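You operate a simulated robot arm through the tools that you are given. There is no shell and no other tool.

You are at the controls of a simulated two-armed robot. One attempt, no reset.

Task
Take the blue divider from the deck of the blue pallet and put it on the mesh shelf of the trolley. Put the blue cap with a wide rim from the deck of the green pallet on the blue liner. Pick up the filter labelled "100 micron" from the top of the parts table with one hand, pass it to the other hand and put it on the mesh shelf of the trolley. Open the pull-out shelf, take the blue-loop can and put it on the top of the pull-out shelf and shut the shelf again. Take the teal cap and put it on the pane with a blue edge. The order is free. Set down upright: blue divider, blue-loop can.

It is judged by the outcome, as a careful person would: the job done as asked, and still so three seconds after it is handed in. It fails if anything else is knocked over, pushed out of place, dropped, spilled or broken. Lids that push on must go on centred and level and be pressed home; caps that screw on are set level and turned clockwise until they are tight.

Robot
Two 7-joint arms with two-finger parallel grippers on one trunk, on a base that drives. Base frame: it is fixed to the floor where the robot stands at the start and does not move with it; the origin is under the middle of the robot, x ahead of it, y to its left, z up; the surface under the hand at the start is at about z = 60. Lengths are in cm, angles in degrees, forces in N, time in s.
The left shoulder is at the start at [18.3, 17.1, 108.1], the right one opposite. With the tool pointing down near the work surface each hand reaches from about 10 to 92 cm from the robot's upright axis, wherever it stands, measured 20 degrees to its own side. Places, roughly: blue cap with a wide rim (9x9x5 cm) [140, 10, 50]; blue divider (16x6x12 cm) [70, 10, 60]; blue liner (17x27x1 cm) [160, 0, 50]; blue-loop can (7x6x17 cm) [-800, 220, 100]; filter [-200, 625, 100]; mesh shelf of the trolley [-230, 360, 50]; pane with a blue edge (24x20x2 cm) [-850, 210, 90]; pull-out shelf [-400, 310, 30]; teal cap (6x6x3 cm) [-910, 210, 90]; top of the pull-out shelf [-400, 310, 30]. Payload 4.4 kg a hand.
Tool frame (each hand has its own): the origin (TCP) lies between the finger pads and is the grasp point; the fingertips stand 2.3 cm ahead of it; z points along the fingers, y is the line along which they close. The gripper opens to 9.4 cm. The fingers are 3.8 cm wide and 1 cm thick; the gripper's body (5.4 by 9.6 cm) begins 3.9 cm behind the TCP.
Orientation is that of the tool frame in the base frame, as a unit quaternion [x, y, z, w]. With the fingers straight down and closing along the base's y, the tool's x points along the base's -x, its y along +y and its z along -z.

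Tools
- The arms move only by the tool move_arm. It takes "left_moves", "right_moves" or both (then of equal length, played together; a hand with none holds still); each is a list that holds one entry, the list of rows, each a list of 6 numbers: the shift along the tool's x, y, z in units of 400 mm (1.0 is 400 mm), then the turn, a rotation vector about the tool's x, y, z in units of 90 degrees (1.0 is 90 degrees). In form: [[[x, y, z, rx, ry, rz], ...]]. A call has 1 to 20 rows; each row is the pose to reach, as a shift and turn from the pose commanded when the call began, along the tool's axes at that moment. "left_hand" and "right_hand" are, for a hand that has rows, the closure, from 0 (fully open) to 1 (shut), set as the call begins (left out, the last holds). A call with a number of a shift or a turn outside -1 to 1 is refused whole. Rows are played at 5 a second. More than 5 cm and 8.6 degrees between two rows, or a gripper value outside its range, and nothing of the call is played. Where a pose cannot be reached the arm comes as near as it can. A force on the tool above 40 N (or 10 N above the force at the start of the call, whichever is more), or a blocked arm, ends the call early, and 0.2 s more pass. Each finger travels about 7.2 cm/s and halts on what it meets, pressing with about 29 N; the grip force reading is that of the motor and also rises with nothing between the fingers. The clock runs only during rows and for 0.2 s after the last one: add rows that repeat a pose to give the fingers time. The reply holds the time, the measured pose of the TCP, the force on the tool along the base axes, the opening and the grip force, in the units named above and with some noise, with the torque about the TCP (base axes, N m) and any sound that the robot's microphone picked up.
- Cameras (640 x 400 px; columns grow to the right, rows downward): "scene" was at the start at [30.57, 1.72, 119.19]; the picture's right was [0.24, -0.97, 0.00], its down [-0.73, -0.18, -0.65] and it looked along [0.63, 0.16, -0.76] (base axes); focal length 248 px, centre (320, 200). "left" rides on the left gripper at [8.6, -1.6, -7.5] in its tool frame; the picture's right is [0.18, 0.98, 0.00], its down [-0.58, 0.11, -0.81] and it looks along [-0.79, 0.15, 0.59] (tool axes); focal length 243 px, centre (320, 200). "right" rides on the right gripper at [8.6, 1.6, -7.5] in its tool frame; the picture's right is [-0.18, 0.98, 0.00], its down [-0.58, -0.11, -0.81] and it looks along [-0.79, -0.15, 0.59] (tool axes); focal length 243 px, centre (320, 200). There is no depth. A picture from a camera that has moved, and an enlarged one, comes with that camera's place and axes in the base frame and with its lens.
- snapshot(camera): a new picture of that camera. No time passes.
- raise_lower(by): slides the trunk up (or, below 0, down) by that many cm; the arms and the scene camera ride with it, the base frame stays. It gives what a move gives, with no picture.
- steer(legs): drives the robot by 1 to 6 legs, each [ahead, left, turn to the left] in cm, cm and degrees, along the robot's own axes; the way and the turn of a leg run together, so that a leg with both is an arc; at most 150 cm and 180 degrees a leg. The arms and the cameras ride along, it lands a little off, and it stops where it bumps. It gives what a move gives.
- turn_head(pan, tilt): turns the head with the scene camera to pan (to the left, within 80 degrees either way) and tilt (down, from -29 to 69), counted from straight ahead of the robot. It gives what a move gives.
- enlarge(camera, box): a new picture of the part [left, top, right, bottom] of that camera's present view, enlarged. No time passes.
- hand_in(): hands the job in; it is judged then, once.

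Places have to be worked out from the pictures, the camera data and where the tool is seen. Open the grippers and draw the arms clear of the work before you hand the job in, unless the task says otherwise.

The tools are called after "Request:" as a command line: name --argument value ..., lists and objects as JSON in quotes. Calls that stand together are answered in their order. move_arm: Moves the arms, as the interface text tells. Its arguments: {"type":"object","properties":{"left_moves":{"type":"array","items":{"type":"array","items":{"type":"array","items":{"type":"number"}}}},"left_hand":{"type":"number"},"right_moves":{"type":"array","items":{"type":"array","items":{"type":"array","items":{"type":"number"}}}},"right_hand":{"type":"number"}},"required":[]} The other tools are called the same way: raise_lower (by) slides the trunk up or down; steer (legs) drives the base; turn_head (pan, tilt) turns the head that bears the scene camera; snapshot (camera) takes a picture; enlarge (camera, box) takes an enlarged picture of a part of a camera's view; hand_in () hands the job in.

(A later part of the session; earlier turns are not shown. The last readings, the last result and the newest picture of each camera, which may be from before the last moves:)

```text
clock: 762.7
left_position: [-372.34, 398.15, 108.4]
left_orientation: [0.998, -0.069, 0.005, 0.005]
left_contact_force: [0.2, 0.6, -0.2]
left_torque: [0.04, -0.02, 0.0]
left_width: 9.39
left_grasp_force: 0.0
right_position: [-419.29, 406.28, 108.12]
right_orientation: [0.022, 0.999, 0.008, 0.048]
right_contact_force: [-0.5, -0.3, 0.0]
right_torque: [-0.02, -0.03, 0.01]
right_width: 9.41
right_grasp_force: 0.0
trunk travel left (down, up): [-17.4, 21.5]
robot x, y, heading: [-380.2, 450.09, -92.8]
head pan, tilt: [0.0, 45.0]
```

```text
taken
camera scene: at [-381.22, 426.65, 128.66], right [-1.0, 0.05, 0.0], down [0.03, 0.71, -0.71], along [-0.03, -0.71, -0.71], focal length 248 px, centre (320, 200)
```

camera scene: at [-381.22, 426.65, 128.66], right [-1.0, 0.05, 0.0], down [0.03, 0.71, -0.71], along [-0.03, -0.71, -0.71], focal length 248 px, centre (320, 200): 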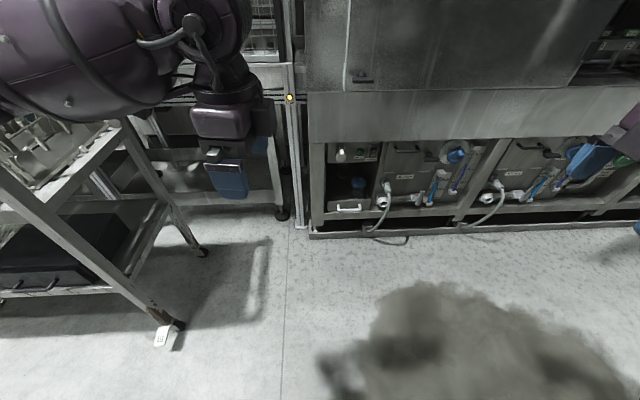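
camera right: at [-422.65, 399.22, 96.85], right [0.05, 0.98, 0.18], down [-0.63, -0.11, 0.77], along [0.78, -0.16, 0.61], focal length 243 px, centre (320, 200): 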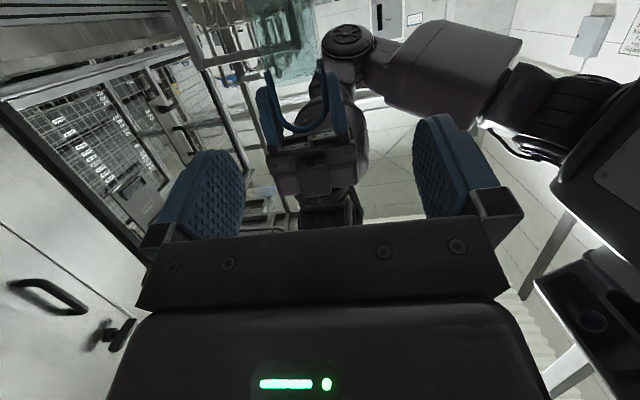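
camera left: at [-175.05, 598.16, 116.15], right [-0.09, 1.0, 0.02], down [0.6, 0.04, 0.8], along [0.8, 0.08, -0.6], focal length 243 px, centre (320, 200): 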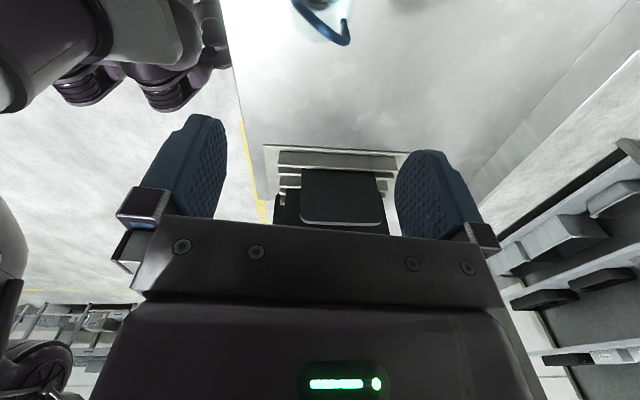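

I shift right to x≈-412, then build the left arm's forward-low posture: point right 35° down, then swing ahead.

Request:
steer --legs '[[0, -32, 2.6]]'

Request:
move_arm --left_moves '[[[0, 0, 0.02, 0, -0.0764, 0], [0, 0, 0.04, 0, -0.153, 0], [0, 0, 0.06, 0, -0.229, 0], [0, 0, 0.08, 0, -0.306, 0], [0, 0, 0.08, 0, -0.382, 0], [0, 0, 0.08, 0, -0.458, 0], [0, 0, 0.08, 0, -0.535, 0], [0, 0, 0.08, 0, -0.611, 0], [0, 0, 0.08, 0, -0.611, 0]]]'

Request:
move_arm --left_moves '[[[0.005, 0.013, -0.008, -0.068, -0.002, -0.0475], [0.01, 0.025, -0.016, -0.137, -0.004, -0.095], [0.015, 0.038, -0.024, -0.205, -0.006, -0.1425], [0.021, 0.051, -0.032, -0.273, -0.008, -0.19], [0.026, 0.063, -0.04, -0.342, -0.01, -0.2375], [0.031, 0.076, -0.048, -0.41, -0.012, -0.285], [0.036, 0.089, -0.056, -0.478, -0.014, -0.3325], [0.041, 0.101, -0.064, -0.547, -0.016, -0.38], [0.046, 0.114, -0.072, -0.615, -0.018, -0.4275], [0.052, 0.127, -0.08, -0.683, -0.02, -0.475], [0.057, 0.139, -0.088, -0.752, -0.022, -0.5225], [0.062, 0.152, -0.096, -0.82, -0.024, -0.57], [0.062, 0.152, -0.096, -0.82, -0.024, -0.57]]]'

Request:
snapshot --camera "scene"

```text
clock: 766.0
left_position: [-401.63, 399.33, 108.3]
left_orientation: [0.999, -0.046, 0.007, 0.005]
left_contact_force: [-0.2, -0.1, -0.5]
left_torque: [-0.01, 0.01, -0.04]
left_width: 9.4
left_grasp_force: 0.0
right_position: [-448.99, 405.42, 108.04]
right_orientation: [0.0, 0.999, 0.009, 0.05]
right_contact_force: [-0.6, 0.4, 1.5]
right_torque: [0.0, 0.02, 0.03]
right_width: 9.38
right_grasp_force: 0.1
trunk travel left (down, up): [-17.4, 21.5]
robot x, y, heading: [-412.09, 451.04, -90.3]
head pan, tilt: [0.0, 45.0]
```

```text
clock: 768.0
left_position: [-401.67, 399.19, 105.15]
left_orientation: [0.889, -0.043, -0.456, -0.016]
left_contact_force: [0.3, -0.4, -0.5]
left_torque: [0.03, -0.01, 0.01]
left_width: 9.38
left_grasp_force: 0.0
right_position: [-449.02, 405.4, 108.11]
right_orientation: [-0.001, 0.999, 0.009, 0.048]
right_contact_force: [-0.3, -0.5, 0.1]
right_torque: [0.02, 0.03, -0.02]
right_width: 9.41
right_grasp_force: 0.1
trunk travel left (down, up): [-17.4, 21.5]
robot x, y, heading: [-411.44, 451.34, -89.9]
head pan, tilt: [0.0, 45.0]
```

```text
clock: 770.8
left_position: [-384.44, 393.64, 103.92]
left_orientation: [0.661, 0.575, -0.372, 0.308]
left_contact_force: [-0.1, 0.1, 0.3]
left_torque: [0.01, -0.01, -0.01]
left_width: 9.4
left_grasp_force: 0.0
left hand out of reach, approached as far as the arm can: row 10, 11, 12, 13
right_position: [-449.03, 405.3, 108.02]
right_orientation: [-0.001, 0.999, 0.008, 0.048]
right_contact_force: [0.6, 0.6, 0.2]
right_torque: [0.0, 0.01, 0.02]
right_width: 9.39
right_grasp_force: 0.0
trunk travel left (down, up): [-17.4, 21.5]
robot x, y, heading: [-411.59, 451.08, -90.2]
head pan, tilt: [0.0, 45.0]
```

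```text
taken
camera scene: at [-411.87, 427.43, 128.66], right [-1.0, 0.0, 0.0], down [0.0, 0.71, -0.71], along [0.0, -0.71, -0.71], focal length 248 px, centre (320, 200)
```

scene: 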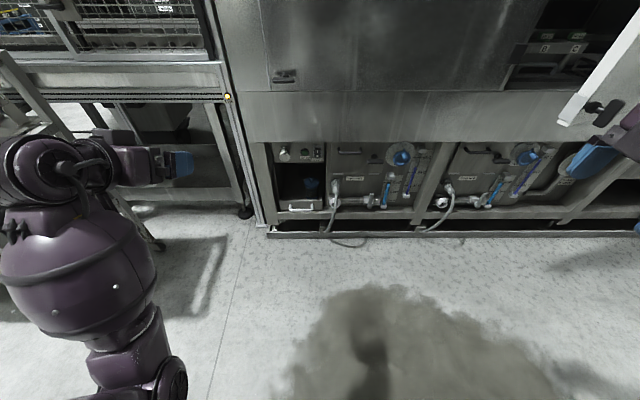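

Request:
move_arm --left_moves '[[[-0.024, -0.023, 0.092, 0, 0, 0], [-0.049, -0.047, 0.185, 0, 0, 0], [-0.073, -0.07, 0.277, 0, 0, 0], [-0.098, -0.094, 0.369, 0, 0, 0], [-0.122, -0.117, 0.461, 0, 0, 0], [-0.146, -0.141, 0.554, 0, 0, 0], [-0.171, -0.164, 0.646, 0, 0, 0], [-0.195, -0.188, 0.738, 0, 0, 0], [-0.195, -0.188, 0.738, 0, 0, 0]]]'

Request:
raise_lower --by -12

Request:
snapshot --camera "scene"

```text
clock: 772.8
left_position: [-390.81, 363.89, 93.54]
left_orientation: [0.674, 0.556, -0.389, 0.292]
left_contact_force: [-0.2, 0.4, -0.6]
left_torque: [0.02, -0.02, -0.02]
left_width: 9.4
left_grasp_force: 0.0
left hand out of reach, approached as far as the arm can: row 1, 2, 3, 4, 5, 6, 7, 8, 9
right_position: [-448.88, 405.33, 108.12]
right_orientation: [0.0, 0.999, 0.009, 0.049]
right_contact_force: [-0.3, -0.6, 0.0]
right_torque: [0.0, 0.01, 0.01]
right_width: 9.4
right_grasp_force: 0.0
trunk travel left (down, up): [-17.4, 21.5]
robot x, y, heading: [-412.1, 451.04, -90.2]
head pan, tilt: [0.0, 45.0]
```

```text
clock: 774.3
left_position: [-390.82, 367.71, 60.28]
left_orientation: [0.713, 0.606, -0.303, 0.182]
left_contact_force: [-0.5, 0.2, 0.1]
left_torque: [0.02, -0.01, 0.0]
left_width: 9.41
left_grasp_force: 0.0
right_position: [-449.11, 405.1, 95.59]
right_orientation: [0.0, 0.999, 0.02, 0.05]
right_contact_force: [-0.2, 1.0, 0.1]
right_torque: [-0.03, -0.02, -0.02]
right_width: 9.41
right_grasp_force: 0.0
trunk travel left (down, up): [-5.4, 33.5]
robot x, y, heading: [-411.96, 451.48, -89.8]
head pan, tilt: [0.0, 45.0]
```

```text
taken
camera scene: at [-411.9, 415.8, 113.98], right [-1.0, 0.0, 0.0], down [0.0, 0.71, -0.71], along [0.0, -0.71, -0.71], focal length 248 px, centre (320, 200)
```

scene: 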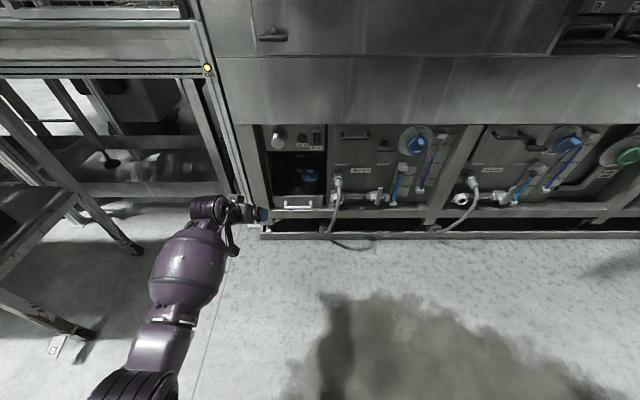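

That's the posture I wanted. I test lowering the left hand to z≈35 in free space.

Request:
move_arm --left_moves '[[[0.052, 0.015, 0.091, 0, 0, 0], [0.104, 0.031, 0.1825, 0, 0, 0], [0.156, 0.046, 0.274, 0, 0, 0], [0.208, 0.062, 0.365, 0, 0, 0], [0.26, 0.077, 0.456, 0, 0, 0], [0.3125, 0.0925, 0.5475, 0, 0, 0], [0.3125, 0.0925, 0.5475, 0, 0, 0]]]'

Request:
snapshot --camera "scene"

```text
clock: 775.9
left_position: [-390.96, 365.85, 39.52]
left_orientation: [0.713, 0.607, -0.302, 0.182]
left_contact_force: [0.3, -0.6, 0.6]
left_torque: [-0.02, 0.0, 0.03]
left_width: 9.41
left_grasp_force: 0.1
left hand out of reach, approached as far as the arm can: row 5, 6, 7
right_position: [-449.11, 405.08, 95.47]
right_orientation: [0.001, 0.999, 0.02, 0.049]
right_contact_force: [0.6, -0.3, -0.9]
right_torque: [-0.02, 0.01, 0.03]
right_width: 9.4
right_grasp_force: 0.1
trunk travel left (down, up): [-5.4, 33.5]
robot x, y, heading: [-411.86, 451.18, -90.5]
head pan, tilt: [0.0, 45.0]
```

```text
taken
camera scene: at [-411.92, 415.72, 113.94], right [-1.0, 0.0, 0.0], down [0.0, 0.71, -0.71], along [0.0, -0.71, -0.71], focal length 248 px, centre (320, 200)
```

scene: 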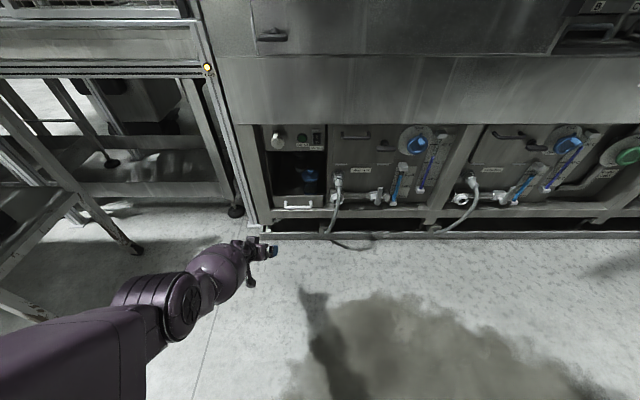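

The left hand gets down to z≈39 this way. Now I roll the hand 90° so the fingers close across the handle bar, half closed, and lower the trunk the rest.

Request:
move_arm --left_moves '[[[0, 0, 0, 0, 0, 0.09], [0, 0, 0, 0, 0, 0.18], [0, 0, 0, 0, 0, 0.27], [0, 0, 0, 0, 0, 0.36], [0, 0, 0, 0, 0, 0.45], [0, 0, 0, 0, 0, 0.54], [0, 0, 0, 0, 0, 0.63], [0, 0, 0, 0, 0, 0.72], [0, 0, 0, 0, 0, 0.81], [0, 0, 0, 0, 0, 0.9], [0, 0, 0, 0, 0, 0.9]]]' --left_hand 0.6

Request:
raise_lower --by -5

Request:
snapshot --camera "scene"

Request:
snapshot --camera "left"

```text
clock: 778.3
left_position: [-391.02, 366.3, 38.84]
left_orientation: [0.936, -0.004, -0.111, 0.334]
left_contact_force: [-0.6, 0.5, -0.2]
left_torque: [-0.03, 0.01, 0.05]
left_width: 3.74
left_grasp_force: 0.1
left hand out of reach, approached as far as the arm can: row 8, 9, 10, 11
right_position: [-449.18, 404.89, 95.49]
right_orientation: [0.0, 0.999, 0.021, 0.049]
right_contact_force: [-0.1, 0.7, -0.5]
right_torque: [-0.02, 0.0, 0.03]
right_width: 9.39
right_grasp_force: 0.0
trunk travel left (down, up): [-5.4, 33.5]
robot x, y, heading: [-411.79, 451.29, -90.0]
head pan, tilt: [0.0, 45.0]
```

```text
clock: 779.2
left_position: [-391.16, 366.34, 34.06]
left_orientation: [0.935, -0.002, -0.112, 0.335]
left_contact_force: [-0.6, 0.4, 0.2]
left_torque: [0.05, -0.01, 0.02]
left_width: 3.75
left_grasp_force: 0.2
right_position: [-449.17, 403.94, 87.25]
right_orientation: [0.004, 0.994, 0.092, 0.05]
right_contact_force: [0.3, 0.0, 0.0]
right_torque: [-0.06, -0.01, 0.02]
right_width: 9.4
right_grasp_force: 0.1
trunk travel left (down, up): [-0.4, 38.5]
robot x, y, heading: [-411.57, 451.25, -90.2]
head pan, tilt: [0.0, 45.0]
```

```text
taken
camera scene: at [-411.91, 412.46, 108.1], right [-1.0, 0.0, 0.0], down [0.0, 0.71, -0.71], along [0.0, -0.71, -0.71], focal length 248 px, centre (320, 200)
```

scene: 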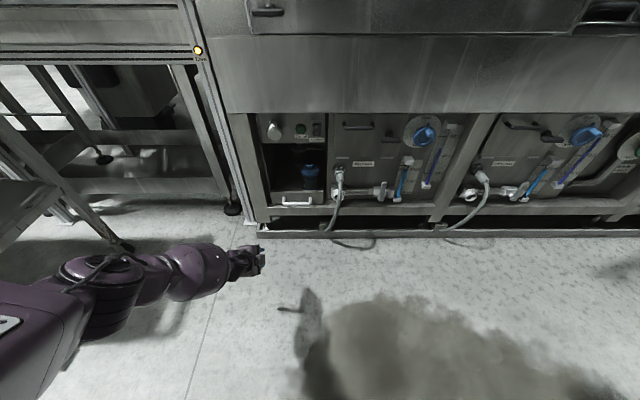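

```text
taken
camera left: at [-381.22, 371.52, 36.88], right [0.25, -0.78, 0.58], down [-0.39, 0.47, 0.79], along [-0.89, -0.42, -0.19], focal length 243 px, centre (320, 200)
```

left: 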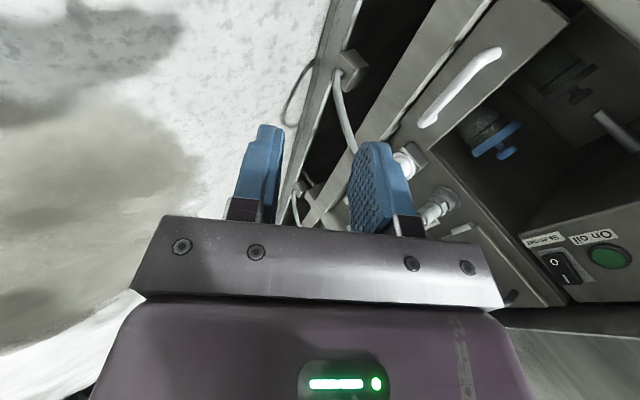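

The left hand is rolled and at z≈34 with the opening at 3.7 cm. I drive 25 cm ahead and 6 cm right to bring it near the handle, then fine-tune by camera.

Request:
steer --legs '[[24, -6, 0]]'

Request:
snapshot --camera "left"

Request:
enlarge --camera "scene" --box '[160, 140, 360, 280]'

```text
clock: 781.1
left_position: [-396.93, 342.27, 33.77]
left_orientation: [0.936, -0.002, -0.111, 0.334]
left_contact_force: [0.2, 0.2, -0.9]
left_torque: [0.0, -0.01, 0.01]
left_width: 3.75
left_grasp_force: 0.1
right_position: [-455.19, 379.58, 87.11]
right_orientation: [0.003, 0.994, 0.093, 0.05]
right_contact_force: [-0.5, -0.6, 0.1]
right_torque: [0.01, 0.05, 0.0]
right_width: 9.4
right_grasp_force: 0.0
trunk travel left (down, up): [-0.4, 38.5]
robot x, y, heading: [-418.44, 426.91, -90.2]
head pan, tilt: [0.0, 45.0]
```

```text
taken
camera left: at [-387.14, 347.53, 36.66], right [0.25, -0.78, 0.58], down [-0.39, 0.46, 0.8], along [-0.89, -0.42, -0.19], focal length 243 px, centre (320, 200)
```

left: 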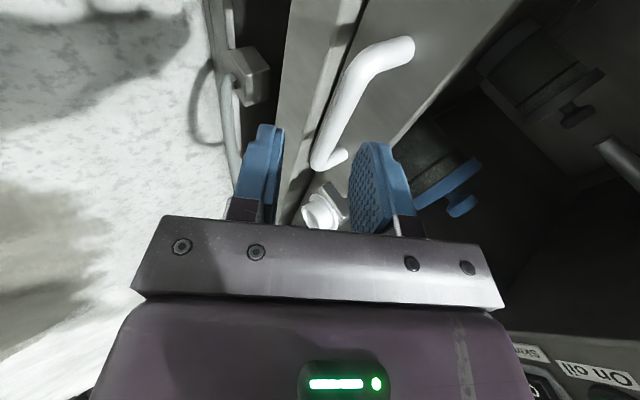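

```text
2.86 times, centred on (260, 210) of scene
camera zoom: at [-417.92, 388.22, 108.02], right [-1.0, 0.0, 0.0], down [0.0, 0.71, -0.71], along [0.0, -0.71, -0.71], focal length 710 px, centre (491, 171)
```

zoom: 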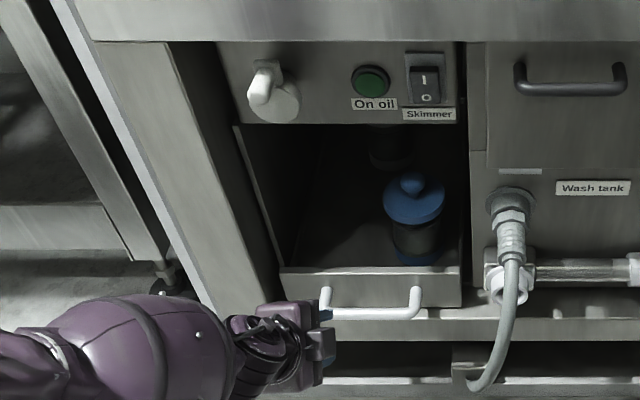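

The bar lies between the finger lines, about 1.3 cm to the tool's +y and 8 cm ahead. I shift and advance half the way.

Request:
move_arm --left_moves '[[[0, 0.03, 0.03, 0, 0, 0], [0, 0.033, 0.07, 0, 0, 0], [0, 0.033, 0.1, 0, 0, 0], [0, 0.033, 0.1, 0, 0, 0]]]'

Request:
snapshot --camera "left"

Request:
enlarge --camera "scene" --box '[200, 170, 340, 280]'

```text
clock: 782.1
left_position: [-397.35, 340.17, 33.07]
left_orientation: [0.936, -0.001, -0.11, 0.334]
left_contact_force: [0.3, 0.2, -0.3]
left_torque: [0.03, 0.01, 0.01]
left_width: 3.76
left_grasp_force: 0.0
left hand out of reach, approached as far as the arm can: row 2, 3, 4
right_position: [-455.1, 379.6, 87.26]
right_orientation: [0.002, 0.994, 0.092, 0.05]
right_contact_force: [-0.8, 0.2, -0.2]
right_torque: [-0.02, -0.02, 0.02]
right_width: 9.4
right_grasp_force: 0.0
trunk travel left (down, up): [-0.4, 38.5]
robot x, y, heading: [-417.7, 426.82, -90.0]
head pan, tilt: [0.0, 45.0]
```

```text
taken
camera left: at [-387.5, 345.36, 35.9], right [0.25, -0.78, 0.58], down [-0.39, 0.46, 0.8], along [-0.89, -0.42, -0.19], focal length 243 px, centre (320, 200)
```

left: 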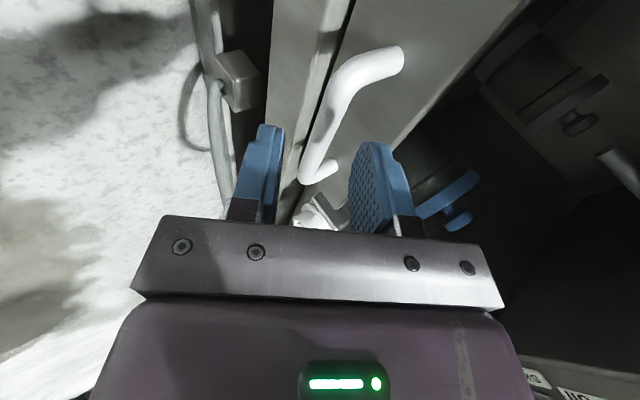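

```text
3.64 times, centred on (270, 225) of scene
camera zoom: at [-417.91, 388.26, 108.04], right [-1.0, 0.0, 0.0], down [0.0, 0.71, -0.71], along [0.0, -0.71, -0.71], focal length 903 px, centre (502, 109)
```

zoom: 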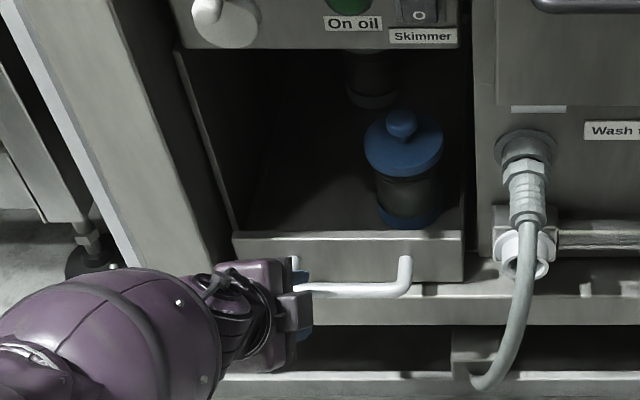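

The arm is at full stretch. I lift 3.5 cm, drive 5 cm closer, and then come down onto the bar.

Request:
move_arm --left_moves '[[[-0.009, 0.028, -0.033, 0, 0, 0], [-0.018, 0.055, -0.066, 0, 0, 0], [-0.018, 0.055, -0.066, 0, 0, 0]]]'

Request:
steer --legs '[[5, -1, 0]]'

Request:
snapshot --camera "left"

```text
clock: 782.9
left_position: [-397.18, 340.03, 36.56]
left_orientation: [0.936, 0.0, -0.111, 0.333]
left_contact_force: [0.0, 0.7, 0.2]
left_torque: [-0.02, -0.01, -0.01]
left_width: 3.75
left_grasp_force: 0.0
right_position: [-455.16, 379.52, 87.24]
right_orientation: [0.003, 0.994, 0.094, 0.05]
right_contact_force: [0.6, -0.5, 0.0]
right_torque: [0.01, 0.02, -0.03]
right_width: 9.41
right_grasp_force: 0.0
trunk travel left (down, up): [-0.4, 38.5]
robot x, y, heading: [-418.02, 427.19, -90.1]
head pan, tilt: [0.0, 45.0]
```

```text
clock: 783.8
left_position: [-398.27, 335.12, 36.56]
left_orientation: [0.936, -0.001, -0.111, 0.334]
left_contact_force: [0.7, -0.3, -0.4]
left_torque: [-0.02, -0.03, 0.0]
left_width: 3.75
left_grasp_force: 0.0
right_position: [-456.22, 374.61, 87.1]
right_orientation: [0.003, 0.994, 0.092, 0.051]
right_contact_force: [0.0, -0.5, -0.1]
right_torque: [0.0, 0.0, 0.0]
right_width: 9.41
right_grasp_force: 0.0
trunk travel left (down, up): [-0.4, 38.5]
robot x, y, heading: [-418.7, 422.32, -90.1]
head pan, tilt: [0.0, 45.0]
```

```text
taken
camera left: at [-388.45, 340.35, 39.39], right [0.25, -0.78, 0.58], down [-0.39, 0.46, 0.8], along [-0.89, -0.42, -0.19], focal length 243 px, centre (320, 200)
```

left: 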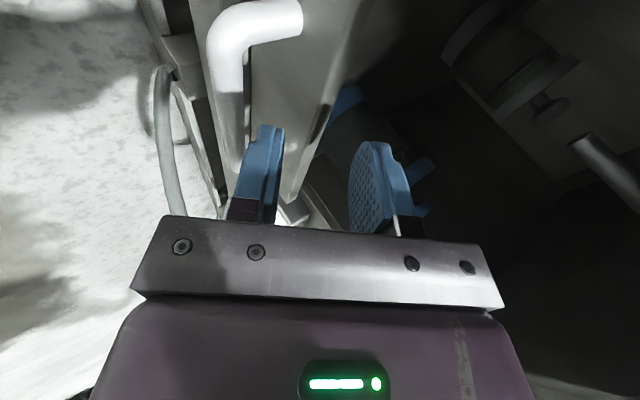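

The bar is at y≈336.2, z≈29.6. I shift -5.3 cm along the tool's y to line up, then check.

Request:
move_arm --left_moves '[[[0.002, -0.05, 0, 0, 0, 0], [0.004, -0.1, 0, 0, 0, 0], [0.005, -0.132, 0, 0, 0, 0], [0.005, -0.132, 0.03, 0, 0, 0], [0.005, -0.132, 0.03, 0, 0, 0]]]'

Request:
snapshot --camera "left"

```text
clock: 785.0
left_position: [-398.69, 338.5, 32.47]
left_orientation: [0.936, 0.0, -0.112, 0.334]
left_contact_force: [-1.2, 1.2, -0.2]
left_torque: [-0.04, 0.02, -0.01]
left_width: 3.78
left_grasp_force: 0.1
right_position: [-456.11, 374.67, 87.17]
right_orientation: [0.003, 0.994, 0.093, 0.05]
right_contact_force: [-0.1, -0.1, -0.2]
right_torque: [0.01, -0.03, -0.03]
right_width: 9.37
right_grasp_force: 0.0
trunk travel left (down, up): [-0.4, 38.5]
robot x, y, heading: [-418.87, 421.93, -90.4]
head pan, tilt: [0.0, 45.0]
```

```text
taken
camera left: at [-388.81, 343.72, 35.18], right [0.25, -0.78, 0.58], down [-0.39, 0.46, 0.8], along [-0.89, -0.42, -0.19], focal length 243 px, centre (320, 200)
```

left: 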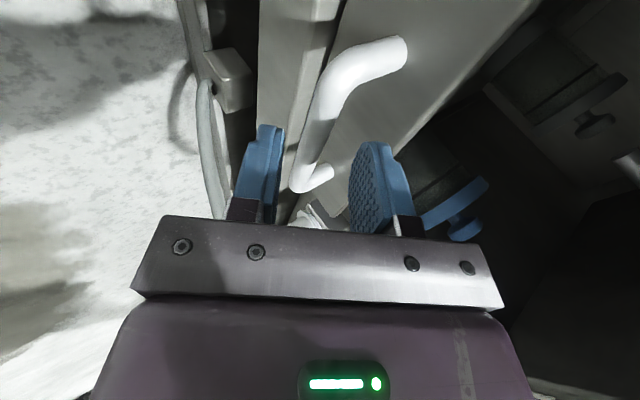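

Centred: the bar is 3.7 cm ahead along the fingers. I advance and close.

Request:
move_arm --left_moves '[[[0, 0, 0.03, 0, 0, 0], [0, 0, 0.06, 0, 0, 0], [0, 0, 0.088, 0, 0, 0], [0, 0, 0.088, 0, 0, 0]]]'

Request:
snapshot --camera "left"

```text
clock: 786.0
left_position: [-398.87, 337.76, 31.41]
left_orientation: [0.936, -0.001, -0.111, 0.333]
left_contact_force: [-0.2, 0.1, -0.8]
left_torque: [-0.02, -0.03, -0.01]
left_width: 3.75
left_grasp_force: 0.0
left hand out of reach, approached as far as the arm can: row 2, 3, 4
right_position: [-456.24, 374.65, 87.17]
right_orientation: [0.004, 0.994, 0.093, 0.051]
right_contact_force: [0.7, -0.5, 0.1]
right_torque: [0.02, 0.0, -0.02]
right_width: 9.39
right_grasp_force: 0.0
trunk travel left (down, up): [-0.4, 38.5]
robot x, y, heading: [-419.38, 422.31, -90.2]
head pan, tilt: [0.0, 45.0]
```

```text
taken
camera left: at [-389.01, 342.97, 34.27], right [0.25, -0.78, 0.58], down [-0.39, 0.46, 0.8], along [-0.89, -0.42, -0.19], focal length 243 px, centre (320, 200)
```

left: 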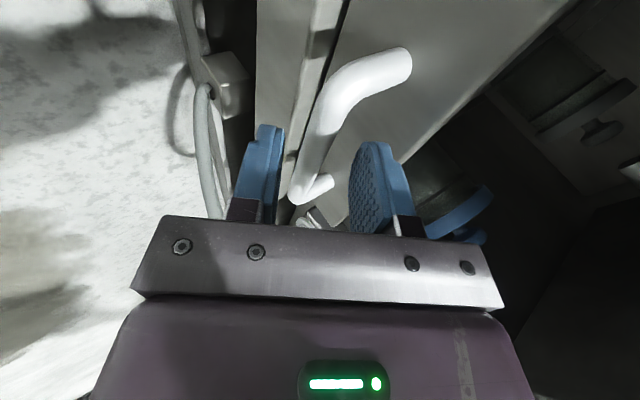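

Just short by 2.4 cm. A steeper pitch keeps the wrist higher, so I tilt the hand 15° more downward while advancing onto the bar.

Request:
move_arm --left_moves '[[[0, 0, 0.01, 0.06, 0, 0], [0, 0, 0.03, 0.12, 0, 0], [0, 0, 0.055, 0.167, 0, 0], [0, 0, 0.06, 0.167, 0, 0], [0, 0, 0.06, 0.167, 0, 0]]]'

Request:
snapshot --camera "left"

Request:
enlarge --camera "scene" --box '[200, 170, 340, 280]'

```text
clock: 787.2
left_position: [-398.85, 338.4, 31.46]
left_orientation: [0.972, -0.015, -0.111, 0.208]
left_contact_force: [0.0, -0.5, -0.3]
left_torque: [-0.01, 0.0, -0.02]
left_width: 3.74
left_grasp_force: 0.0
left hand out of reach, approached as far as the arm can: row 2, 3, 4, 5
right_position: [-456.11, 374.57, 87.14]
right_orientation: [0.003, 0.994, 0.093, 0.05]
right_contact_force: [0.2, -0.9, -0.1]
right_torque: [-0.03, -0.04, 0.0]
right_width: 9.39
right_grasp_force: 0.0
trunk travel left (down, up): [-0.4, 38.5]
robot x, y, heading: [-418.78, 421.99, -90.0]
head pan, tilt: [0.0, 45.0]
```

```text
taken
camera left: at [-388.8, 342.22, 35.64], right [0.2, -0.91, 0.36], down [-0.39, 0.27, 0.88], along [-0.9, -0.31, -0.3], focal length 243 px, centre (320, 200)
```

left: 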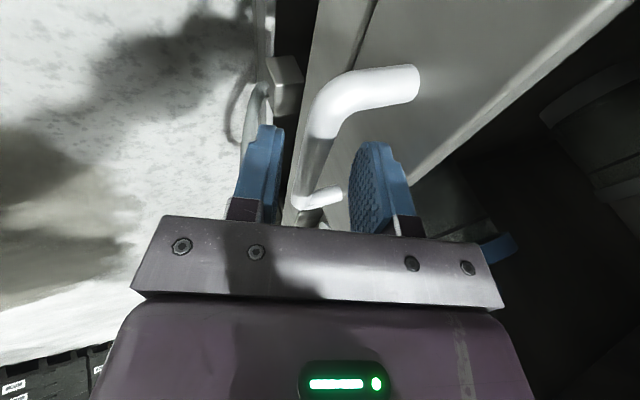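

```text
3.64 times, centred on (270, 225) of scene
camera zoom: at [-418.96, 383.33, 108.04], right [-1.0, 0.0, 0.0], down [0.0, 0.71, -0.71], along [0.0, -0.71, -0.71], focal length 903 px, centre (502, 109)
```

zoom: 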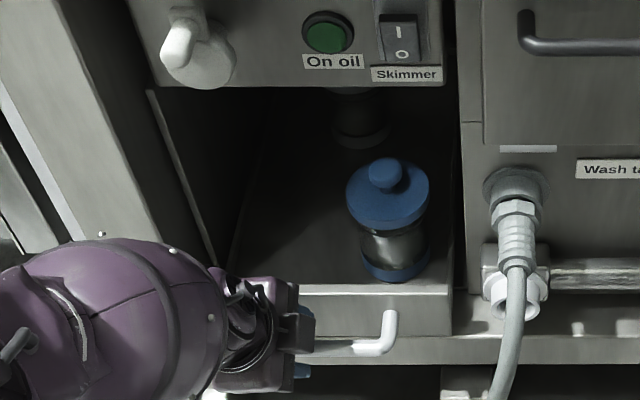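

The limit is extension, so I repeat: lift, drive 5 cm closer, and come back down onto the bar.

Request:
move_arm --left_moves '[[[0, 0.03, -0.06, 0, 0, 0], [0, 0.045, -0.1, 0, 0, 0], [0, 0.045, -0.1, 0, 0, 0]]]'

Request:
steer --legs '[[5, 0, 0]]'

Request:
snapshot --camera "left"

```text
clock: 788.0
left_position: [-397.85, 338.44, 35.82]
left_orientation: [0.971, -0.014, -0.111, 0.209]
left_contact_force: [0.2, 0.4, 0.0]
left_torque: [-0.01, -0.02, 0.02]
left_width: 3.77
left_grasp_force: 0.0
right_position: [-456.23, 374.65, 87.09]
right_orientation: [0.003, 0.994, 0.093, 0.05]
right_contact_force: [-0.2, 0.8, 0.4]
right_torque: [-0.02, 0.01, 0.03]
right_width: 9.41
right_grasp_force: 0.2
trunk travel left (down, up): [-0.4, 38.5]
robot x, y, heading: [-418.76, 421.73, -90.1]
head pan, tilt: [0.0, 45.0]
```

```text
clock: 788.9
left_position: [-398.0, 333.38, 35.74]
left_orientation: [0.972, -0.016, -0.111, 0.207]
left_contact_force: [-0.3, 0.7, -0.6]
left_torque: [-0.01, 0.0, 0.02]
left_width: 3.74
left_grasp_force: 0.1
right_position: [-456.11, 369.76, 87.09]
right_orientation: [0.003, 0.994, 0.093, 0.05]
right_contact_force: [-0.5, -0.6, -0.2]
right_torque: [0.03, 0.0, -0.01]
right_width: 9.41
right_grasp_force: 0.1
trunk travel left (down, up): [-0.4, 38.5]
robot x, y, heading: [-418.83, 417.11, -90.3]
head pan, tilt: [0.0, 45.0]
```

```text
taken
camera left: at [-387.92, 337.17, 39.92], right [0.19, -0.91, 0.36], down [-0.39, 0.27, 0.88], along [-0.9, -0.31, -0.3], focal length 243 px, centre (320, 200)
```

left: 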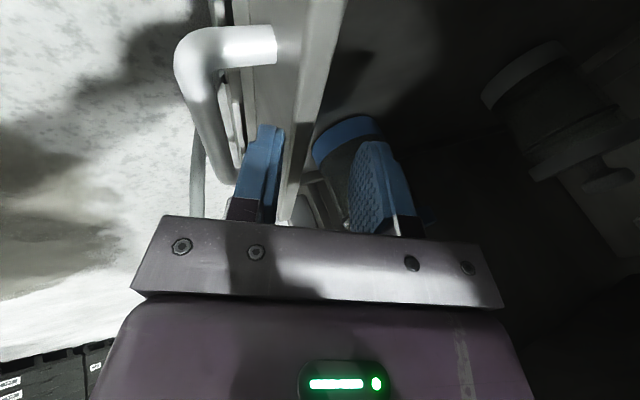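

Now the panel's top edge lies right between the fingers (panel top at z≈33.7), which gives an even better hold. I narrow the opening and lower 3 cm to straddle it, then look.

Request:
move_arm --left_moves '[[[0, 0, 0, 0, 0, 0], [0, 0, 0, 0, 0, 0], [0.005, -0.01, 0.022, 0, 0, 0], [0.011, -0.021, 0.045, 0, 0, 0], [0.016, -0.031, 0.067, 0, 0, 0], [0.016, -0.031, 0.067, 0, 0, 0]]]' --left_hand 0.7

Request:
snapshot --camera "left"

Request:
enlarge --camera "scene" --box '[200, 170, 340, 280]'

```text
clock: 789.9
left_position: [-397.9, 332.85, 34.02]
left_orientation: [0.971, -0.015, -0.11, 0.212]
left_contact_force: [0.5, 0.4, -1.4]
left_torque: [-0.01, 0.04, 0.0]
left_width: 2.82
left_grasp_force: 0.1
right_position: [-456.07, 369.49, 86.78]
right_orientation: [0.003, 0.994, 0.096, 0.051]
right_contact_force: [0.1, -0.2, -0.2]
right_torque: [0.06, 0.0, 0.05]
right_width: 9.4
right_grasp_force: 0.0
trunk travel left (down, up): [-0.4, 38.5]
robot x, y, heading: [-419.15, 416.85, -90.2]
head pan, tilt: [0.0, 45.0]
stopped in row 4 (left hand): the force on the tool passed its limit at 47 N (the readings are from after the stop); the commanded pose is now the measured one
```

```text
taken
camera left: at [-387.87, 336.65, 38.33], right [0.2, -0.91, 0.37], down [-0.39, 0.27, 0.88], along [-0.9, -0.32, -0.3], focal length 243 px, centre (320, 200)
```

left: 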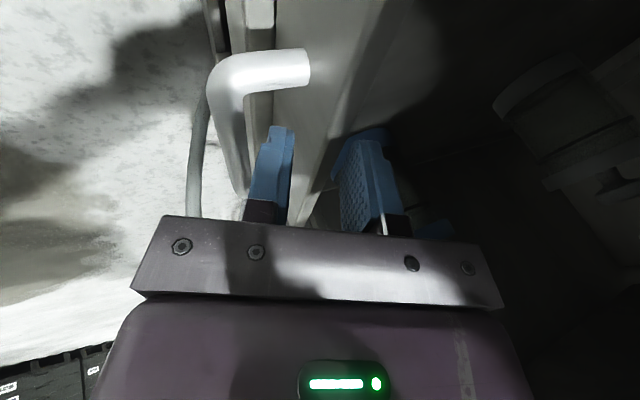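

```text
3.64 times, centred on (270, 225) of scene
camera zoom: at [-418.97, 378.1, 107.84], right [-1.0, 0.0, 0.0], down [0.0, 0.71, -0.71], along [0.0, -0.71, -0.71], focal length 903 px, centre (502, 109)
```

zoom: 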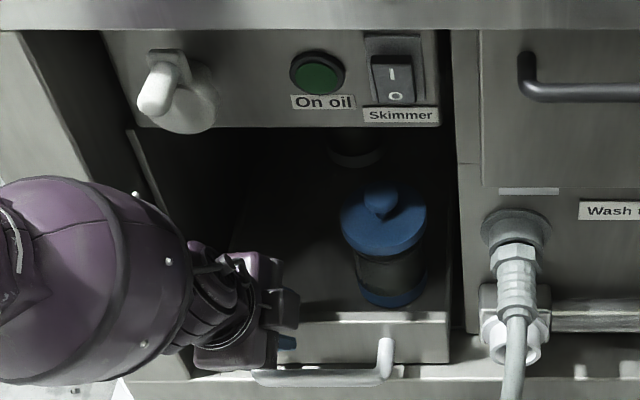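

The inner fingertip touched the tray floor (lip ≈1.5 cm), and the fingers straddle the panel. I close on it.

Request:
move_arm --left_moves '[[[0, 0, 0, 0, 0, 0], [0, 0, 0, 0, 0, 0], [0, 0, 0, 0, 0, 0], [0, 0, 0, 0, 0, 0]]]' --left_hand 1

Request:
snapshot --camera "left"

```text
clock: 790.9
left_position: [-397.98, 332.91, 34.81]
left_orientation: [0.97, -0.015, -0.11, 0.215]
left_contact_force: [2.2, 27.0, 22.0]
left_torque: [0.36, -0.09, 0.39]
left_width: 0.41
left_grasp_force: 28.8
right_position: [-456.26, 369.98, 87.25]
right_orientation: [0.003, 0.994, 0.093, 0.051]
right_contact_force: [-0.3, 0.0, 0.9]
right_torque: [-0.01, 0.02, 0.02]
right_width: 9.38
right_grasp_force: 0.0
trunk travel left (down, up): [-0.4, 38.5]
robot x, y, heading: [-418.73, 417.37, -90.2]
head pan, tilt: [0.0, 45.0]
```

```text
taken
camera left: at [-387.91, 336.72, 38.96], right [0.2, -0.91, 0.37], down [-0.39, 0.28, 0.88], along [-0.9, -0.32, -0.29], focal length 243 px, centre (320, 200)
```

left: 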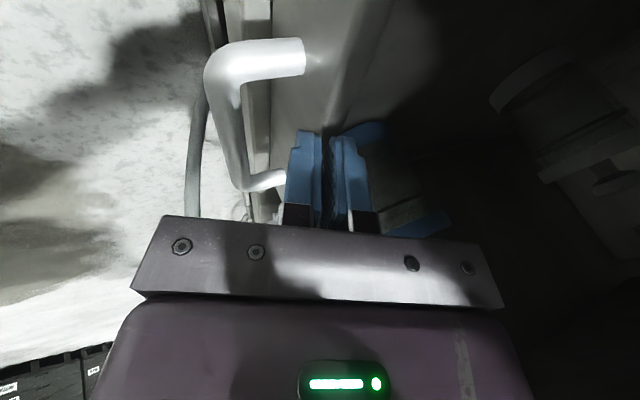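

Width 0.41 cm: it's holding the sheet-metal lip. I pull back gently by 5 cm and check whether the drawer follows.

Request:
steer --legs '[[-5, 0, 0]]'

Request:
enlarge --camera "scene" --box '[200, 150, 360, 280]'

Request:
snapshot --camera "left"

```text
clock: 791.8
left_position: [-397.87, 337.71, 34.74]
left_orientation: [0.97, -0.015, -0.11, 0.215]
left_contact_force: [-0.1, -0.8, 0.4]
left_torque: [0.0, -0.01, 0.0]
left_width: 0.01
left_grasp_force: 28.8
right_position: [-456.21, 374.93, 87.14]
right_orientation: [0.002, 0.994, 0.093, 0.05]
right_contact_force: [0.0, 0.0, -0.2]
right_torque: [0.0, -0.01, 0.03]
right_width: 9.4
right_grasp_force: 0.1
trunk travel left (down, up): [-0.4, 38.5]
robot x, y, heading: [-418.82, 422.22, -90.3]
head pan, tilt: [0.0, 45.0]
```

```text
3.08 times, centred on (280, 215) of scene
camera zoom: at [-419.0, 383.47, 108.07], right [-1.0, 0.0, 0.0], down [0.0, 0.71, -0.71], along [0.0, -0.71, -0.71], focal length 764 px, centre (443, 154)
```

zoom: 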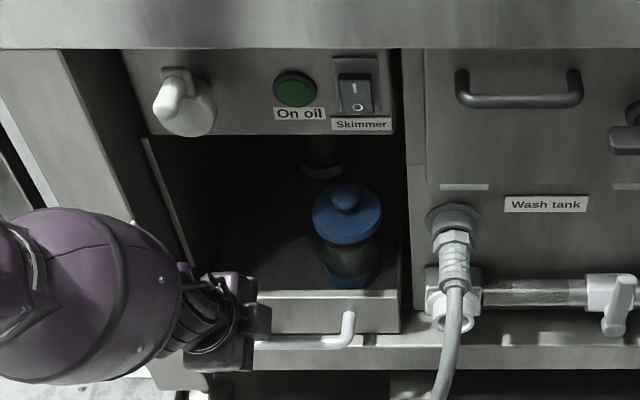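

```text
taken
camera left: at [-387.9, 341.54, 38.9], right [0.2, -0.91, 0.38], down [-0.39, 0.28, 0.88], along [-0.9, -0.32, -0.29], focal length 243 px, centre (320, 200)
```

left: 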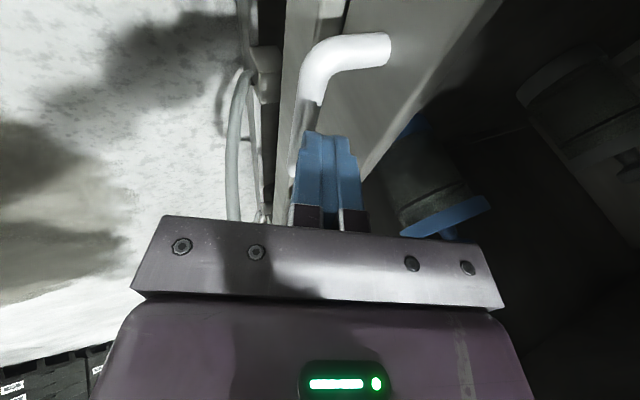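

It slipped off the thin lip. I'll grip the bar after all, from a closer stance so the hand can go lower: open, move the hand back relative to the robot, drive 5 cm ahead.

Request:
move_arm --left_moves '[[[-0.008, -0.06, -0.042, 0, 0, 0], [-0.017, -0.125, -0.084, 0, 0, 0], [-0.017, -0.125, -0.084, 0, 0, 0], [-0.017, -0.125, -0.084, 0, 0, 0]]]' --left_hand 0.58

Request:
steer --legs '[[5, 0, 0]]'

Request:
snapshot --camera "left"

```text
clock: 792.8
left_position: [-398.06, 343.62, 35.85]
left_orientation: [0.97, -0.015, -0.11, 0.214]
left_contact_force: [1.0, -0.1, 0.6]
left_torque: [0.0, 0.03, 0.01]
left_width: 3.96
left_grasp_force: 0.2
right_position: [-456.24, 374.85, 87.26]
right_orientation: [0.003, 0.994, 0.093, 0.05]
right_contact_force: [0.1, -0.3, 0.6]
right_torque: [0.04, 0.01, 0.02]
right_width: 9.4
right_grasp_force: 0.0
trunk travel left (down, up): [-0.4, 38.5]
robot x, y, heading: [-418.98, 422.14, -90.2]
head pan, tilt: [0.0, 45.0]
```

```text
clock: 793.8
left_position: [-397.87, 338.68, 35.82]
left_orientation: [0.97, -0.015, -0.111, 0.214]
left_contact_force: [-0.5, -0.1, -0.2]
left_torque: [0.0, 0.03, 0.01]
left_width: 3.96
left_grasp_force: 0.1
right_position: [-456.22, 369.73, 86.98]
right_orientation: [0.003, 0.994, 0.093, 0.05]
right_contact_force: [0.5, -0.3, -0.8]
right_torque: [-0.02, 0.03, 0.0]
right_width: 9.41
right_grasp_force: 0.1
trunk travel left (down, up): [-0.4, 38.5]
robot x, y, heading: [-418.87, 416.98, -90.2]
head pan, tilt: [0.0, 45.0]
```

```text
taken
camera left: at [-387.93, 342.56, 39.9], right [0.2, -0.91, 0.37], down [-0.39, 0.28, 0.88], along [-0.9, -0.32, -0.3], focal length 243 px, centre (320, 200)
```

left: 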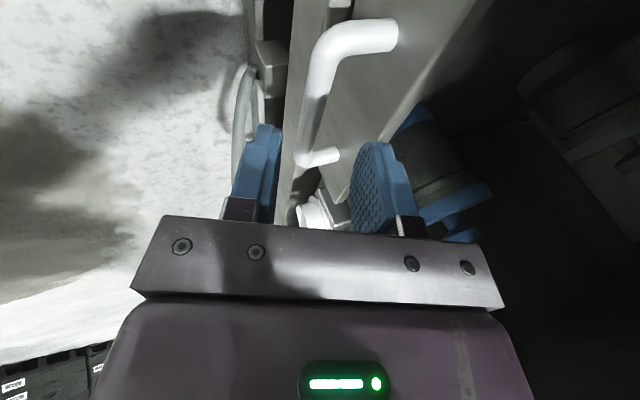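

Bar: 6.1 cm ahead, 0.4 cm off. I narrow the opening to ~2.4 cm so the inner finger fits between bar and panel, and advance.

Request:
move_arm --left_moves '[[[0, -0.009, 0, 0, 0, 0], [0, -0.009, 0.03, 0, 0, 0], [0, -0.009, 0.06, 0, 0, 0], [0, -0.009, 0.09, 0, 0, 0], [0, -0.009, 0.11, 0, 0, 0], [0, -0.009, 0.11, 0, 0, 0]]]' --left_hand 0.74

Request:
snapshot --camera "left"

```text
clock: 795.1
left_position: [-398.89, 337.17, 31.72]
left_orientation: [0.97, -0.015, -0.111, 0.216]
left_contact_force: [-0.1, 1.1, 0.8]
left_torque: [0.01, 0.0, 0.02]
left_width: 2.45
left_grasp_force: 0.1
right_position: [-456.29, 369.95, 87.12]
right_orientation: [0.003, 0.994, 0.093, 0.051]
right_contact_force: [0.2, -0.9, -0.4]
right_torque: [0.01, -0.03, -0.01]
right_width: 9.42
right_grasp_force: 0.0
trunk travel left (down, up): [-0.4, 38.5]
robot x, y, heading: [-418.98, 417.06, -90.3]
head pan, tilt: [0.0, 45.0]
```

```text
taken
camera left: at [-388.88, 341.09, 35.88], right [0.2, -0.91, 0.38], down [-0.39, 0.28, 0.88], along [-0.9, -0.32, -0.3], focal length 243 px, centre (320, 200)
```

left: 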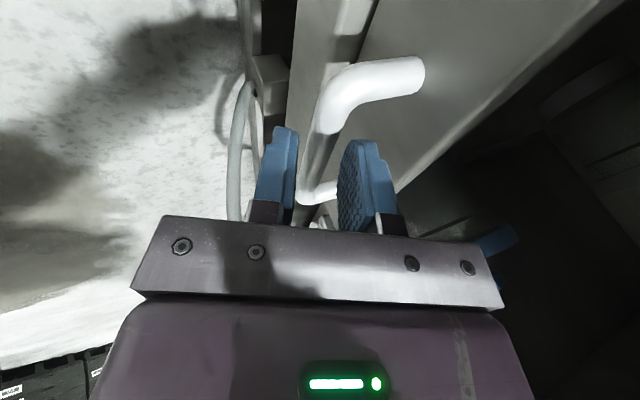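

No contact; the bar is still ~1.9 cm ahead of the grasp point. I advance 1.6 cm more and close.

Request:
move_arm --left_moves '[[[0, 0, 0.02, 0, 0, 0], [0, 0, 0.04, 0, 0, 0], [0, 0, 0.04, 0, 0, 0]]]'

Request:
move_arm --left_moves '[[[0, 0, 0, 0, 0, 0], [0, 0, 0, 0, 0, 0], [0, 0, 0, 0, 0, 0], [0, 0, 0, 0, 0, 0]]]' --left_hand 1

Request:
snapshot --camera "left"

```text
clock: 796.0
left_position: [-399.33, 336.6, 30.39]
left_orientation: [0.97, -0.015, -0.11, 0.216]
left_contact_force: [0.4, 0.0, -0.7]
left_torque: [-0.01, -0.02, 0.02]
left_width: 2.45
left_grasp_force: 0.0
right_position: [-456.14, 369.92, 87.16]
right_orientation: [0.003, 0.994, 0.093, 0.05]
right_contact_force: [-0.7, 0.3, -0.6]
right_torque: [-0.01, 0.05, 0.01]
right_width: 9.41
right_grasp_force: 0.2
trunk travel left (down, up): [-0.4, 38.5]
robot x, y, heading: [-419.02, 416.9, -89.9]
head pan, tilt: [0.0, 45.0]
```

```text
clock: 797.0
left_position: [-399.35, 336.54, 30.48]
left_orientation: [0.97, -0.016, -0.11, 0.216]
left_contact_force: [0.3, -2.7, 4.0]
left_torque: [-0.1, -0.77, -1.51]
left_width: 1.54
left_grasp_force: 44.7
right_position: [-456.16, 369.94, 87.21]
right_orientation: [0.003, 0.994, 0.093, 0.05]
right_contact_force: [-0.6, 0.0, -0.3]
right_torque: [-0.01, 0.01, 0.01]
right_width: 9.41
right_grasp_force: 0.0
trunk travel left (down, up): [-0.4, 38.5]
robot x, y, heading: [-419.02, 417.45, -90.0]
head pan, tilt: [0.0, 45.0]
```

```text
taken
camera left: at [-389.35, 340.39, 34.58], right [0.2, -0.91, 0.38], down [-0.39, 0.28, 0.88], along [-0.9, -0.32, -0.3], focal length 243 px, centre (320, 200)
```

left: 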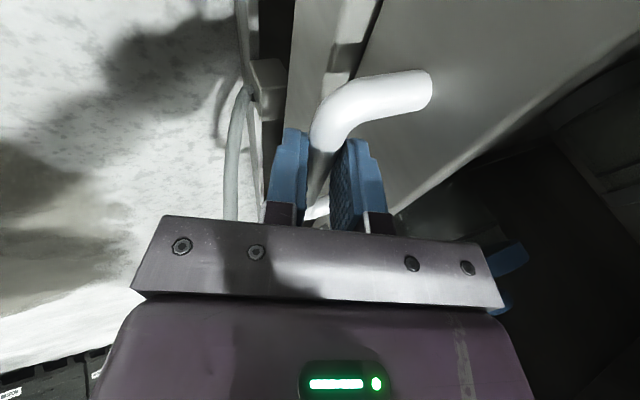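

The bar is gripped (1.54 cm, 45 N). I pull back with the base 6 cm and check.

Request:
steer --legs '[[-6, 0, 0]]'

Request:
enlarge --camera "scene" --box '[200, 150, 360, 280]'

```text
clock: 797.9
left_position: [-399.39, 342.63, 30.34]
left_orientation: [0.97, -0.015, -0.111, 0.215]
left_contact_force: [-4.2, 0.7, 6.9]
left_torque: [-0.05, -0.36, -1.77]
left_width: 1.56
left_grasp_force: 44.9
right_position: [-456.21, 375.93, 87.2]
right_orientation: [0.003, 0.994, 0.093, 0.051]
right_contact_force: [0.1, 0.9, 0.4]
right_torque: [0.01, -0.02, 0.02]
right_width: 9.36
right_grasp_force: 0.1
trunk travel left (down, up): [-0.4, 38.5]
robot x, y, heading: [-418.56, 422.92, -89.8]
head pan, tilt: [0.0, 45.0]
```

```text
3.08 times, centred on (280, 215) of scene
camera zoom: at [-418.97, 384.47, 108.07], right [-1.0, 0.0, 0.0], down [0.0, 0.71, -0.71], along [0.0, -0.71, -0.71], focal length 764 px, centre (443, 154)
```

zoom: 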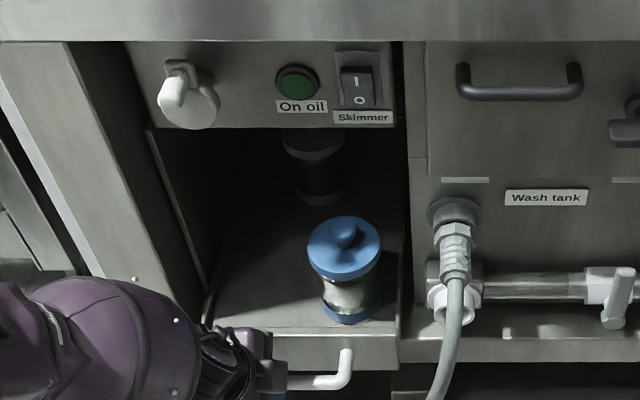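

The drawer slides out with the bottle standing. I continue pulling in short legs.

Request:
steer --legs '[[-5, 0, 0], [-5, 0, 0], [-5, 0, 0]]'

Request:
snapshot --camera "scene"

Request:
enlarge --camera "scene" --box '[200, 150, 380, 290]'

```text
clock: 799.9
left_position: [-399.44, 357.66, 30.47]
left_orientation: [0.97, -0.016, -0.112, 0.215]
left_contact_force: [-6.8, 0.1, 5.7]
left_torque: [-0.03, -0.39, -1.79]
left_width: 1.56
left_grasp_force: 45.3
right_position: [-456.08, 390.76, 87.14]
right_orientation: [0.002, 0.994, 0.093, 0.051]
right_contact_force: [0.0, -0.4, -0.6]
right_torque: [0.0, 0.01, 0.02]
right_width: 9.4
right_grasp_force: 0.2
trunk travel left (down, up): [-0.4, 38.5]
robot x, y, heading: [-419.17, 437.98, -90.0]
head pan, tilt: [0.0, 45.0]
```

```text
taken
camera scene: at [-418.93, 399.54, 108.06], right [-1.0, 0.0, 0.0], down [0.0, 0.71, -0.71], along [0.0, -0.71, -0.71], focal length 248 px, centre (320, 200)
```

scene: 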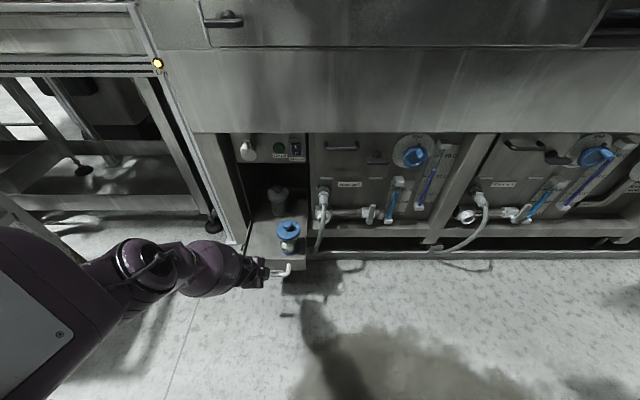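

```text
2.86 times, centred on (290, 220) of scene
camera zoom: at [-418.93, 399.54, 108.06], right [-1.0, 0.0, 0.0], down [0.0, 0.71, -0.71], along [0.0, -0.71, -0.71], focal length 710 px, centre (406, 143)
```

zoom: 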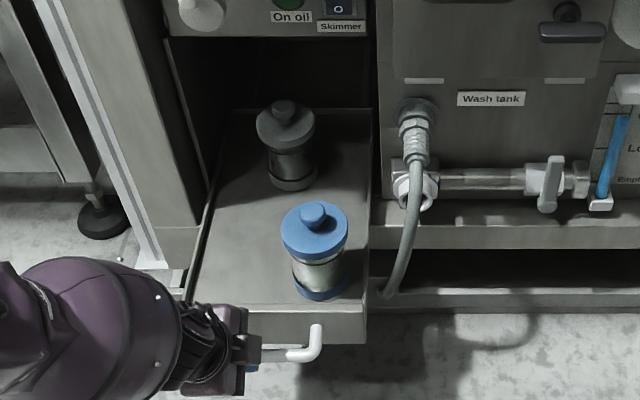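

The drawer is open 21 cm; free space is at its front left, about (-397.5, 347), beside the two canisters. I release the handle and withdraw the hand.

Request:
move_arm --left_moves '[[[0, 0, 0, 0, 0, 0], [0, 0, 0, 0, 0, 0], [0, 0, -0.05, 0, 0, 0], [0, 0, -0.12, 0, 0, 0], [0, 0, -0.22, 0, 0, 0], [0, 0, -0.32, 0, 0, 0], [0, 0, -0.32, 0, 0, 0]]]' --left_hand 0.72

Request:
steer --legs '[[-12, 0, 0]]'

Request:
snapshot --camera "scene"

```text
clock: 801.5
left_position: [-396.41, 362.99, 41.57]
left_orientation: [0.97, -0.015, -0.112, 0.214]
left_contact_force: [0.6, 0.8, 0.2]
left_torque: [0.02, -0.01, 0.02]
left_width: 2.62
left_grasp_force: 0.0
right_position: [-456.05, 390.87, 87.12]
right_orientation: [0.002, 0.995, 0.092, 0.049]
right_contact_force: [0.0, 0.7, 0.2]
right_torque: [0.0, -0.03, 0.01]
right_width: 9.38
right_grasp_force: 0.1
trunk travel left (down, up): [-0.4, 38.5]
robot x, y, heading: [-419.59, 438.18, -90.1]
head pan, tilt: [0.0, 45.0]
```

```text
clock: 802.7
left_position: [-396.58, 374.61, 41.63]
left_orientation: [0.97, -0.017, -0.111, 0.214]
left_contact_force: [-0.2, -0.1, 0.1]
left_torque: [0.01, 0.01, 0.0]
left_width: 2.63
left_grasp_force: 0.0
right_position: [-456.17, 402.67, 87.13]
right_orientation: [0.002, 0.994, 0.093, 0.051]
right_contact_force: [0.4, 1.2, -0.2]
right_torque: [0.0, -0.02, -0.04]
right_width: 9.4
right_grasp_force: 0.1
trunk travel left (down, up): [-0.4, 38.5]
robot x, y, heading: [-419.01, 450.18, -89.9]
head pan, tilt: [0.0, 45.0]
```

```text
taken
camera scene: at [-418.94, 411.24, 108.07], right [-1.0, 0.0, 0.0], down [0.0, 0.71, -0.71], along [0.0, -0.71, -0.71], focal length 248 px, centre (320, 200)
```

scene: 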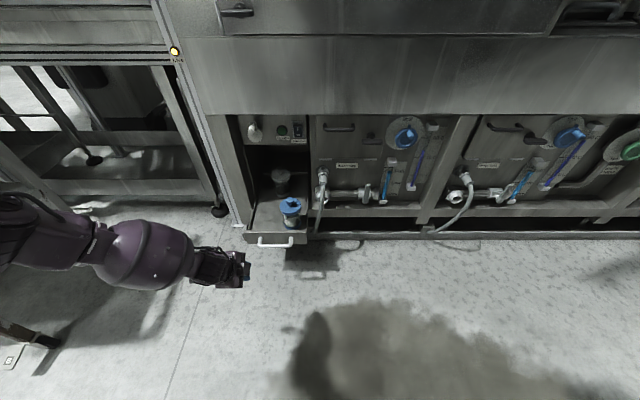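

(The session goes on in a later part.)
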